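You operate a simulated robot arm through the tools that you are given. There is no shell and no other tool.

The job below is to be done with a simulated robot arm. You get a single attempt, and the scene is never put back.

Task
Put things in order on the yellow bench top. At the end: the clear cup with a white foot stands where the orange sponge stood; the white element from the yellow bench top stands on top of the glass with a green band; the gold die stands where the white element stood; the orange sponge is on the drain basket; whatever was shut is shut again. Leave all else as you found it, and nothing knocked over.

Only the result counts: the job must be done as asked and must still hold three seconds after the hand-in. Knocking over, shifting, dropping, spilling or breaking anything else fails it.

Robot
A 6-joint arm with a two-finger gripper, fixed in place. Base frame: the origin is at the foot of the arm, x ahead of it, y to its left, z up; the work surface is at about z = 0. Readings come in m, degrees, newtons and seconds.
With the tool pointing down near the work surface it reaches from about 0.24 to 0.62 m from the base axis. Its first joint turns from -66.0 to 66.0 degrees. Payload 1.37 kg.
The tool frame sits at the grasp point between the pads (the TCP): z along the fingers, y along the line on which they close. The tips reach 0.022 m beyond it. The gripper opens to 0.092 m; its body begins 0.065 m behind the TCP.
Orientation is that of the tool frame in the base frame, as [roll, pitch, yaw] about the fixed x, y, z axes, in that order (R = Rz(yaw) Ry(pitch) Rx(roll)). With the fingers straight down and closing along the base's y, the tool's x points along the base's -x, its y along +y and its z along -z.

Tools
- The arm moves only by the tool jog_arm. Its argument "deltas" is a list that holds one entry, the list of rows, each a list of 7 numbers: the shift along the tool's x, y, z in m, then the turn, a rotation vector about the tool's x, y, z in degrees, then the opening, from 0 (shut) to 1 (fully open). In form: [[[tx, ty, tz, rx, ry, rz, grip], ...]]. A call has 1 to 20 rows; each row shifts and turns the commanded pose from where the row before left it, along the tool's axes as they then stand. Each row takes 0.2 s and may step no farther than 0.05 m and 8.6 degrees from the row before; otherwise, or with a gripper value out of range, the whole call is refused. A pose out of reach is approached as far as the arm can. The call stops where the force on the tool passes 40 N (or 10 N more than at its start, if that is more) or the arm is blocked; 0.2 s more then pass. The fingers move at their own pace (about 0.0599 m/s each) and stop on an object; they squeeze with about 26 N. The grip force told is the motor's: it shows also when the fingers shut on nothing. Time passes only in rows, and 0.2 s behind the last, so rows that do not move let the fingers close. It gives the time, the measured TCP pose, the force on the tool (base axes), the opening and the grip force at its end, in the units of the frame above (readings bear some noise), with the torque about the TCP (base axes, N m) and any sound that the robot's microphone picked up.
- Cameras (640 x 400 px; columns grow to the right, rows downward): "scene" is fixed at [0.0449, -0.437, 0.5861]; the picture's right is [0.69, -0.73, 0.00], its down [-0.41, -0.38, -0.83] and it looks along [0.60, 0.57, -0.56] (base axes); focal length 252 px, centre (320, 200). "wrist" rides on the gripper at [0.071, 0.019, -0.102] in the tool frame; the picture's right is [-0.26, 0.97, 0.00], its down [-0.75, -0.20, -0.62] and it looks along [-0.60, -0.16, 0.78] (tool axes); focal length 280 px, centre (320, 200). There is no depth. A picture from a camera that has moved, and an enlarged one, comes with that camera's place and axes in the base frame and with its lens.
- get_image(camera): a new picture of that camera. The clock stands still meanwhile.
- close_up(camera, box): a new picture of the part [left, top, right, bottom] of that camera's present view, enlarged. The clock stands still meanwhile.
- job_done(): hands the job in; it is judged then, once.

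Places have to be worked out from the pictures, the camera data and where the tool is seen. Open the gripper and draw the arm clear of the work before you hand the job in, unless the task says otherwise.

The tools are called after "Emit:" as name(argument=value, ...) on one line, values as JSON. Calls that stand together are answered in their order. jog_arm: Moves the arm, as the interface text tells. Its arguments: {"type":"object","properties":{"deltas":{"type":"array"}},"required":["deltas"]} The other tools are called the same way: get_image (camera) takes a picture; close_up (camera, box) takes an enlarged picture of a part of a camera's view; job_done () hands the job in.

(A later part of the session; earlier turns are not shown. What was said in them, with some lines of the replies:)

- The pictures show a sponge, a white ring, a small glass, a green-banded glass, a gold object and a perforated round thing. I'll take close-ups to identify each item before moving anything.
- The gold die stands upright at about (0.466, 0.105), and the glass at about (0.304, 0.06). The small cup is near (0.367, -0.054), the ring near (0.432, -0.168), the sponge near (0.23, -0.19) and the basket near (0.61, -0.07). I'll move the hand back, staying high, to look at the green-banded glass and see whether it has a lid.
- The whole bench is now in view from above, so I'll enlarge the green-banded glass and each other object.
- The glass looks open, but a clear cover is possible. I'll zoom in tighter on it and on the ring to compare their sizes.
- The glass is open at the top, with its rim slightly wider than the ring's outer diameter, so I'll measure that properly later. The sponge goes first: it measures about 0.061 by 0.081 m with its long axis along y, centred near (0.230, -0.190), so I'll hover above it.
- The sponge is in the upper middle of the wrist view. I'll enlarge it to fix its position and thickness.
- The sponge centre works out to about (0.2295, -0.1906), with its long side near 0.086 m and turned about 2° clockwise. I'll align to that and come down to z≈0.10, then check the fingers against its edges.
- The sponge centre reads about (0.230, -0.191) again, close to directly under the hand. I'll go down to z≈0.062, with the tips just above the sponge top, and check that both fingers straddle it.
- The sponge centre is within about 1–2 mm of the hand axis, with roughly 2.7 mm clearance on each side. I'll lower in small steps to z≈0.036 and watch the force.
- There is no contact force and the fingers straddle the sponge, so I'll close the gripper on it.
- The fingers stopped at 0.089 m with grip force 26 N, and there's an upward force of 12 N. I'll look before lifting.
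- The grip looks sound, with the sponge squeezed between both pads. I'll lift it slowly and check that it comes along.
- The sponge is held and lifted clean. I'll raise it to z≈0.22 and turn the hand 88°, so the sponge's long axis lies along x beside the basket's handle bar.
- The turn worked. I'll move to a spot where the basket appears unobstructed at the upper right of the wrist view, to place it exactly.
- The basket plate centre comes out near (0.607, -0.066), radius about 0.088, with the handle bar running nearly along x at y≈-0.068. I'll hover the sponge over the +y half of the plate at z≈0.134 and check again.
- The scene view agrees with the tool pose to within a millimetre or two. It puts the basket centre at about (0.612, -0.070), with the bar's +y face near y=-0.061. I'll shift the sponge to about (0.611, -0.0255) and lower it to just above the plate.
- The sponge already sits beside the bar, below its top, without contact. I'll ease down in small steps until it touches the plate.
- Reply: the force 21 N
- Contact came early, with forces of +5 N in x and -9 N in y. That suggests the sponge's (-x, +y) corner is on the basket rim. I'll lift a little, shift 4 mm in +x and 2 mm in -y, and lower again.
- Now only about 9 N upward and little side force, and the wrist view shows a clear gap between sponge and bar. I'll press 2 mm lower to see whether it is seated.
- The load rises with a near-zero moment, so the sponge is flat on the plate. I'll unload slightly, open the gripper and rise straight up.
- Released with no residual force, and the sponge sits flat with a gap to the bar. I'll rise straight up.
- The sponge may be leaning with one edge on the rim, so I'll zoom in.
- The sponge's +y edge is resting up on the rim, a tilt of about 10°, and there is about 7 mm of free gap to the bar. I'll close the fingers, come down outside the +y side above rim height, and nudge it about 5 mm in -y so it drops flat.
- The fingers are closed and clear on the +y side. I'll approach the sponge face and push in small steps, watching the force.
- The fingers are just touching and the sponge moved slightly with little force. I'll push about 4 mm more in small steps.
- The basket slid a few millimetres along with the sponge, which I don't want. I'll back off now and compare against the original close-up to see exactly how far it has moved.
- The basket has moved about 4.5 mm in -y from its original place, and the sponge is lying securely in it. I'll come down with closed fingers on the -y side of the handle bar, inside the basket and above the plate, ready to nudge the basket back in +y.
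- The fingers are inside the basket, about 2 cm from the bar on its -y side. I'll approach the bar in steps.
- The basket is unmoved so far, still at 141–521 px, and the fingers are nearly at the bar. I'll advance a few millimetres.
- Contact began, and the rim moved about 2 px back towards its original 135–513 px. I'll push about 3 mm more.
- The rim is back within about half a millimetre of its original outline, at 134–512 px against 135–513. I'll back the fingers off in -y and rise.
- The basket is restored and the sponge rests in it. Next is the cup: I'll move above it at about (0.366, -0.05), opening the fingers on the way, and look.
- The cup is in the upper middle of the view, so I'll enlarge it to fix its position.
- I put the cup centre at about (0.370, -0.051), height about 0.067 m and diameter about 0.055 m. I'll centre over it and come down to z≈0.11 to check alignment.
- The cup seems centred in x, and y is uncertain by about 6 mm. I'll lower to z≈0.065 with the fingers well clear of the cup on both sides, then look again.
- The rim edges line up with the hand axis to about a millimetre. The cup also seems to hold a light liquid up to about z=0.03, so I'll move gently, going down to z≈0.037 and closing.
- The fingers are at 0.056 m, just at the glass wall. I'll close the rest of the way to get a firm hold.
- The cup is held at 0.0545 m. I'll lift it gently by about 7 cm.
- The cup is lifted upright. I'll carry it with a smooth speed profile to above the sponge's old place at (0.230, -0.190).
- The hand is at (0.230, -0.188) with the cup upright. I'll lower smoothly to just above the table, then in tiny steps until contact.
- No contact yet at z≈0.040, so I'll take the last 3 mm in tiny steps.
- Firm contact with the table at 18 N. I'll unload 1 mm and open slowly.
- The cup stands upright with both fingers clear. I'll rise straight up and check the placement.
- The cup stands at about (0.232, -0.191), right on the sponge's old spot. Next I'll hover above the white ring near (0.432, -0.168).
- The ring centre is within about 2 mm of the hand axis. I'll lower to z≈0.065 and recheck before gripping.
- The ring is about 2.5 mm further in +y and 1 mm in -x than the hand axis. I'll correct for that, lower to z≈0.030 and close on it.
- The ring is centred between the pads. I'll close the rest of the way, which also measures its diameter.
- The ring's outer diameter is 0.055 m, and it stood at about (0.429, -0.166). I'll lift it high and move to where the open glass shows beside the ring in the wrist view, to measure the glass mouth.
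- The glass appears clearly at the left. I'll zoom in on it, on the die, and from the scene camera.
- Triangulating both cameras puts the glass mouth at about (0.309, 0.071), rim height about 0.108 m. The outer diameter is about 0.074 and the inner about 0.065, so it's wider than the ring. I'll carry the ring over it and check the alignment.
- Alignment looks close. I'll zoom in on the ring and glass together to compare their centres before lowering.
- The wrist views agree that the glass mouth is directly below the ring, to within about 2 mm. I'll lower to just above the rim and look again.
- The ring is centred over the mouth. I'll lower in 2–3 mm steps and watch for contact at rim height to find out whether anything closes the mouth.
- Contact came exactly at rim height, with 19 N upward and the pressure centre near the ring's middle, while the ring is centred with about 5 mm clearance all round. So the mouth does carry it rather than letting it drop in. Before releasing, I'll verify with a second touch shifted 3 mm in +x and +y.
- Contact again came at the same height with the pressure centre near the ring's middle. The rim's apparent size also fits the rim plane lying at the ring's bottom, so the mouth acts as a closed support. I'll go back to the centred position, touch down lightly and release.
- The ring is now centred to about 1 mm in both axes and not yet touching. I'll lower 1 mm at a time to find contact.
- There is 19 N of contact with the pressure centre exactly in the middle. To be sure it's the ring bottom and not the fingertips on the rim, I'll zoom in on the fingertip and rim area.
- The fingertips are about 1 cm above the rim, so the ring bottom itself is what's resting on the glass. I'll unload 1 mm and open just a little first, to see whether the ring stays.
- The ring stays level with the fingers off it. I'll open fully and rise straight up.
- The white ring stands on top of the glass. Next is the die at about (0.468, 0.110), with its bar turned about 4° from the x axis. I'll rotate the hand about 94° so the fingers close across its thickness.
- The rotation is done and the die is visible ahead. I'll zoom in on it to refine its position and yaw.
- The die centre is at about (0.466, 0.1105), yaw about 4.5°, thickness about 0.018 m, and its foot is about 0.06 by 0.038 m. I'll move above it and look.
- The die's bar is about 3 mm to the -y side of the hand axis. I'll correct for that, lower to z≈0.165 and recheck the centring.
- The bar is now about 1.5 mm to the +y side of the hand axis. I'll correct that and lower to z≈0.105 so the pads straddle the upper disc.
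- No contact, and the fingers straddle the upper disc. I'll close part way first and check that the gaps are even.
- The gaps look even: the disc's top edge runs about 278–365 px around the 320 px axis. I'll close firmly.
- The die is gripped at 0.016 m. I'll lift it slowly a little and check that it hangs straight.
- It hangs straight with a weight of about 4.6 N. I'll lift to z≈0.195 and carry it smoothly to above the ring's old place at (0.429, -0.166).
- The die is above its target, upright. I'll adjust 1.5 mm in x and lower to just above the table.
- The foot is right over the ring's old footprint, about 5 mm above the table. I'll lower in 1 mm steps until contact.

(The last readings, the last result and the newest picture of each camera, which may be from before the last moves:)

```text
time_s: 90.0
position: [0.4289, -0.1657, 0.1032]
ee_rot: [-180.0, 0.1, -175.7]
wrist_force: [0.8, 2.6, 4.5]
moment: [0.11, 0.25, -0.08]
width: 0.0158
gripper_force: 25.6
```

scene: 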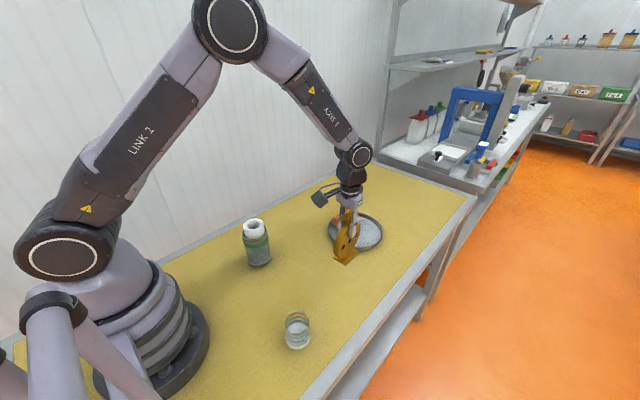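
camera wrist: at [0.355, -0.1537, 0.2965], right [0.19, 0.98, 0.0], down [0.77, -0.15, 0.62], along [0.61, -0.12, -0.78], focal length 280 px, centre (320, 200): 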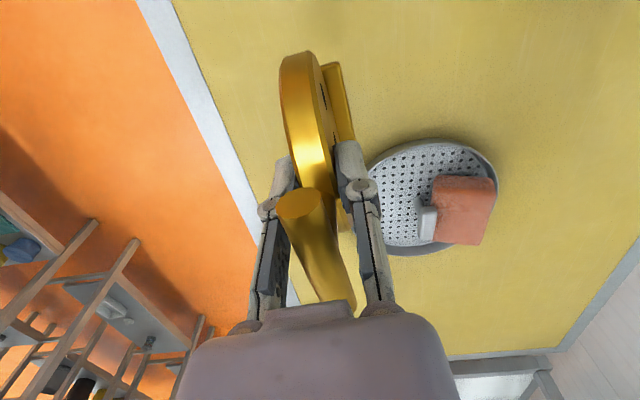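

The table now carries the die, with about 10 N of contact including its weight. I'll open slowly.

Emit:
jog_arm(deltas=[[[0, 0, -0.0005, 0, 0, 0, 0.05], [0, 0, 0, 0, 0, 0, 0.2], [0, 0, 0, 0, 0, 0, 0.26], [0, 0, 0, 0, 0, 0, 0.35], [0, 0, 0, 0, 0, 0, 0.6], [0, 0, 0, 0, 0, 0, 0.9], [0, 0, 0, 0, 0, 0, 0.9], [0, 0, 0, 0, 0, 0, 0.9]]])

Emit:
close_up(camera="scene", box=[300, 210, 400, 300])

Emit:
get_image(camera="wrist")

```text
time_s: 91.8
position: [0.4297, -0.1665, 0.1032]
ee_rot: [179.9, 0.0, -175.8]
wrist_force: [0.0, 0.4, 0.4]
moment: [-0.02, -0.02, -0.02]
width: 0.0829
gripper_force: 0.0
```

```text
4.44 times, centred on (350, 255) of scene
camera zoom: at [0.0449, -0.437, 0.5861], right [0.69, -0.73, 0.0], down [-0.41, -0.38, -0.83], along [0.6, 0.57, -0.56], focal length 1119 px, centre (187, -44)
```

zoom: 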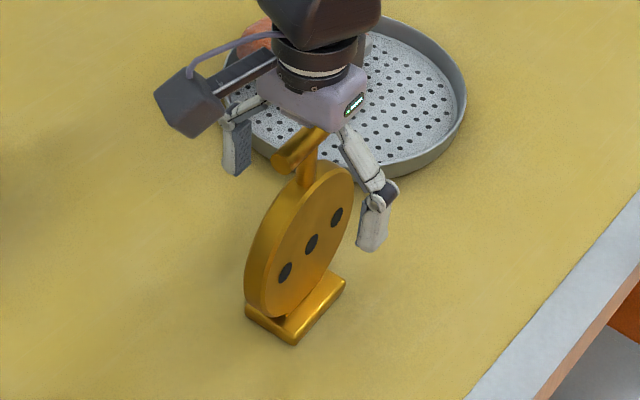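

```text
taken
camera wrist: at [0.358, -0.1541, 0.2054], right [0.19, 0.98, 0.0], down [0.77, -0.15, 0.63], along [0.61, -0.12, -0.78], focal length 280 px, centre (320, 200)
```

wrist: 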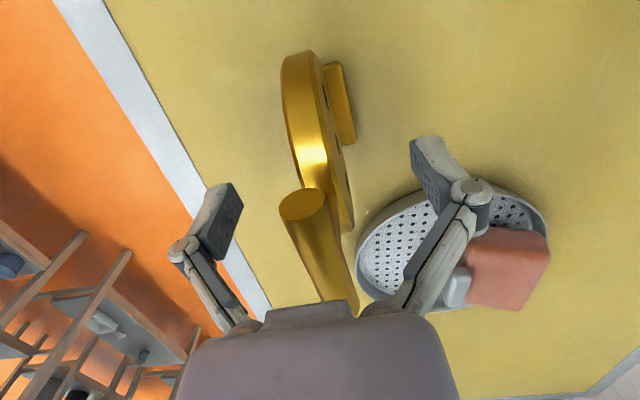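

The die stands free and upright with both fingers clear. I'll rise straight up well above it.

Emit:
jog_arm(deltas=[[[0, 0, -0.01, 0, 0, 0, 0.9], [0, 0, -0.02, 0, 0, 0, 0.9], [0, 0, -0.04, 0, 0, 0, 0.9], [0, 0, -0.04, 0, 0, 0, 0.9], [0, 0, -0.04, 0, 0, 0, 1], [0, 0, 0, 0, 0, 0, 1]]])

Emit:
get_image(camera="scene")

Emit:
close_up(camera="scene", box=[300, 200, 410, 300])

Emit:
get_image(camera="wrist")

```text
time_s: 93.2
position: [0.4308, -0.1645, 0.2553]
ee_rot: [179.9, 0.1, -175.6]
wrist_force: [0.4, 0.7, -0.5]
moment: [-0.01, 0.0, 0.0]
width: 0.0919
gripper_force: 0.1
```

```text
taken
```

scene: 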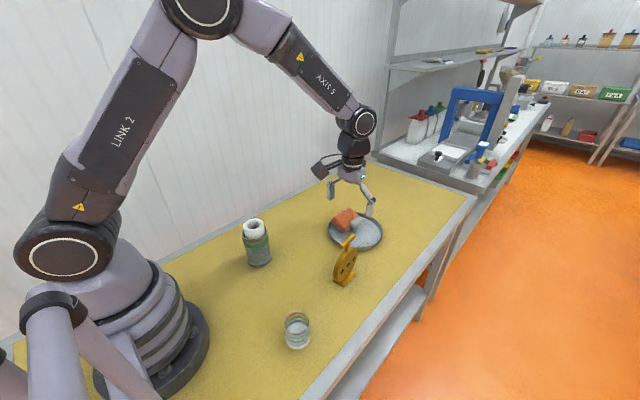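

```text
4.00 times, centred on (355, 250) of scene
camera zoom: at [0.0449, -0.437, 0.5861], right [0.69, -0.73, 0.0], down [-0.41, -0.38, -0.83], along [0.6, 0.57, -0.56], focal length 1007 px, centre (180, 0)
```

zoom: 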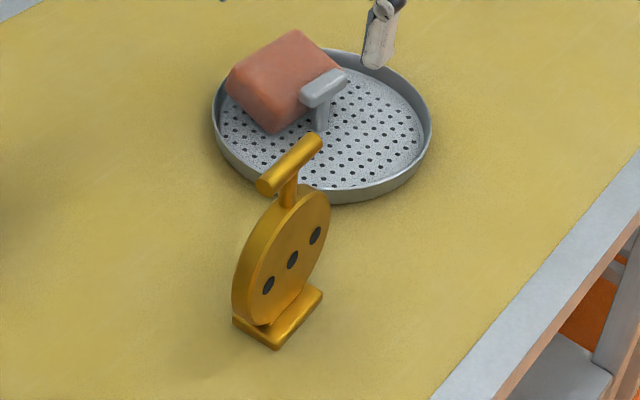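

```text
taken
camera wrist: at [0.3595, -0.151, 0.3572], right [0.19, 0.98, 0.0], down [0.77, -0.15, 0.62], along [0.61, -0.12, -0.78], focal length 280 px, centre (320, 200)
```

wrist: 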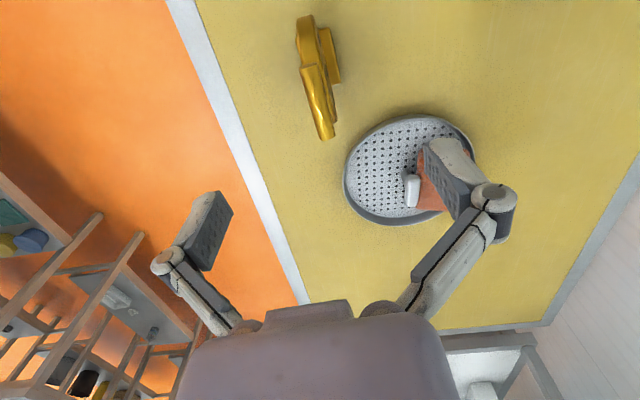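

All four moves are done. I'll take a closer look at the sponge's lean in the basket and at the other objects before retreating.

Emit:
close_up(camera="scene", box=[320, 200, 390, 258])

Emit:
close_up(camera="scene", box=[345, 203, 377, 233])

Emit:
close_up(camera="scene", box=[230, 205, 290, 275])

```text
6.90 times, centred on (355, 229) of scene
camera zoom: at [0.0449, -0.437, 0.5861], right [0.69, -0.73, 0.0], down [-0.41, -0.38, -0.83], along [0.6, 0.57, -0.56], focal length 1736 px, centre (79, 0)
```

zoom: 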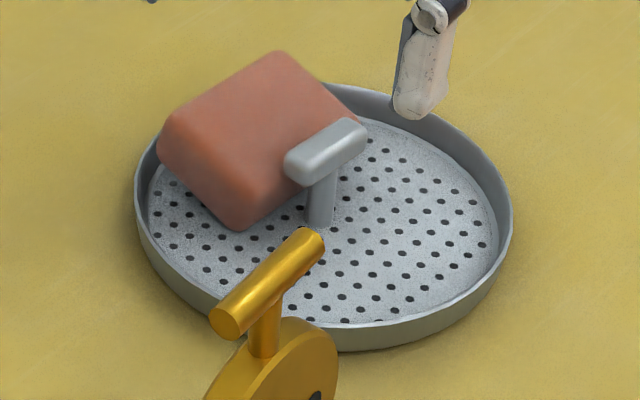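

```text
13.33 times, centred on (361, 218) of scene
camera zoom: at [0.0449, -0.437, 0.5861], right [0.69, -0.73, 0.0], down [-0.41, -0.38, -0.83], along [0.6, 0.57, -0.56], focal length 3357 px, centre (-227, -40)
```

zoom: 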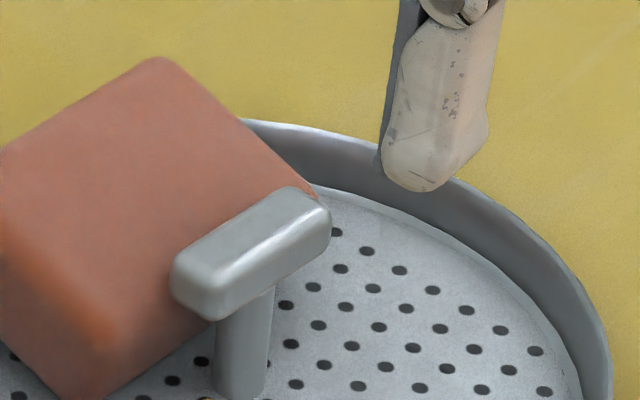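

```text
5.71 times, centred on (260, 240) of scene
camera zoom: at [0.0449, -0.437, 0.5861], right [0.69, -0.73, 0.0], down [-0.41, -0.38, -0.83], along [0.6, 0.57, -0.56], focal length 1439 px, centre (663, -29)
```

zoom: 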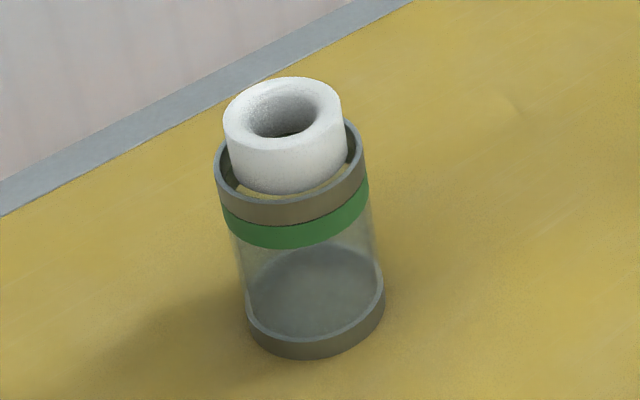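

The ring sits firmly on the glass and the die, cup and basket are in place. The sponge has stayed still in the basket, leaning slightly against its rim. I'll raise the open hand and draw it clear of the work.

Emit:
jog_arm(deltas=[[[0, 0, -0.04, 0, 0, 0, 1], [0, 0, -0.04, 0, 0, 0, 1], [-0.0133, 0.0373, 0, 0, 0, 0, 1], [-0.0133, 0.0373, 0, 0, 0, 0, 1], [-0.0133, 0.0373, 0, 0, 0, 0, 1], [-0.0133, 0.0373, 0, 0, 0, 0, 1], [-0.0133, 0.0373, 0, 0, 0, 0, 1], [-0.0133, 0.0373, 0, 0, 0, 0, 1], [0, 0, 0, 0, 0, 0, 1], [0, 0, 0, 0, 0, 0, 1]]])

Emit:
get_image(camera="scene")

Emit:
close_up(camera="scene", box=[220, 190, 400, 360])

Emit:
get_image(camera="wrist")

```text
time_s: 95.4
position: [0.4912, 0.0629, 0.3321]
ee_rot: [180.0, 0.0, -175.7]
wrist_force: [0.4, 0.3, 0.1]
moment: [0.0, 0.0, 0.04]
width: 0.092
gripper_force: 0.0
```

```text
taken
```

scene: 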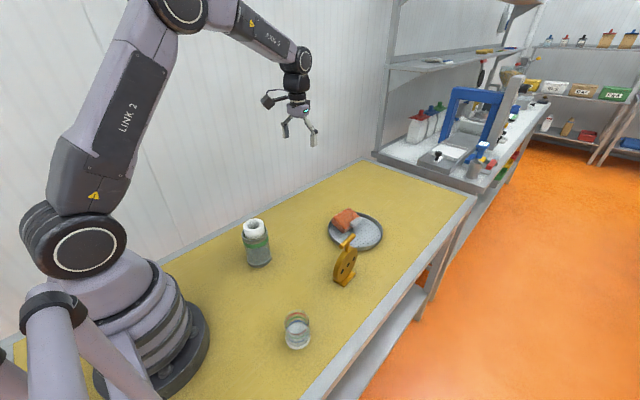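

```text
2.35 times, centred on (310, 275) of scene
camera zoom: at [0.0449, -0.437, 0.5861], right [0.69, -0.73, 0.0], down [-0.41, -0.38, -0.83], along [0.6, 0.57, -0.56], focal length 592 px, centre (344, 24)
```

zoom: 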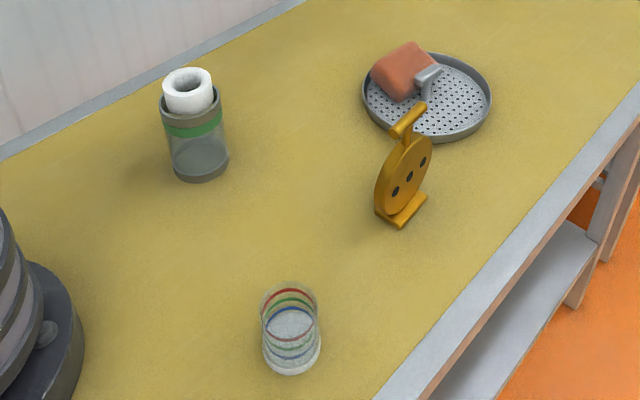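

```text
taken
camera wrist: at [0.4191, 0.0757, 0.4354], right [0.19, 0.98, 0.0], down [0.77, -0.15, 0.63], along [0.61, -0.12, -0.78], focal length 280 px, centre (320, 200)
```

wrist: 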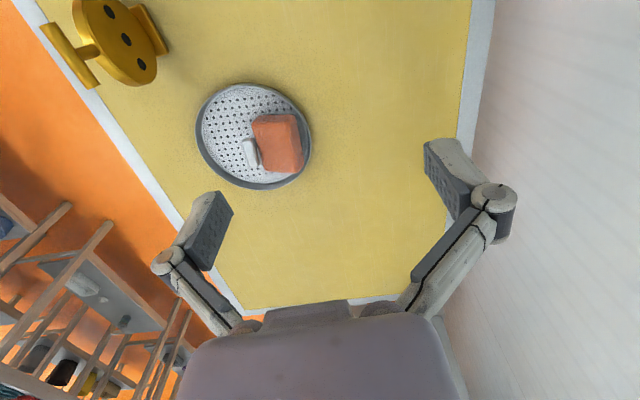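

The final check shows the following:
- **Cup:** upright on the sponge's old spot.
- **White ring:** standing on the green-banded glass, which has not moved.
- **Die:** upright where the ring stood.
- **Sponge:** in the drain basket, leaning a little against its rim. The basket slid a few millimetres while I worked on the sponge, and I pushed it back to within about half a millimetre.

I opened nothing that had been shut. The gripper is open and clear of the work, so I'm handing in.

Emit:
job_done()

```text
The job is handed in.
```

I handed the job in with all four items where you asked. One result is less tidy than I'd like: the sponge is on the drain basket but not lying flat.

- **Cup:** it stands upright within about 2 mm of the sponge's old spot. It seems to hold some liquid, so I moved it slowly and saw no spill.
- **White element (the ring):** it stands level on top of the glass with the green band. The mouth looks wider than the ring, but the ring stayed level there after release.
- **Gold die:** it stands upright where the ring stood, within a few millimetres.
- **Orange sponge:** it leans by roughly 10°, with one edge on the basket's rim. There was barely room for it between the handle and the rim. It did not move after I let go of it.

While I tried to nudge the sponge flat, the basket slid about 4.5 mm. I pushed it back to within about half a millimetre of its original position.

Nothing was knocked over, the glass did not move, and I opened nothing, so there was nothing to shut again. The gripper is open and the arm is back near its starting position.
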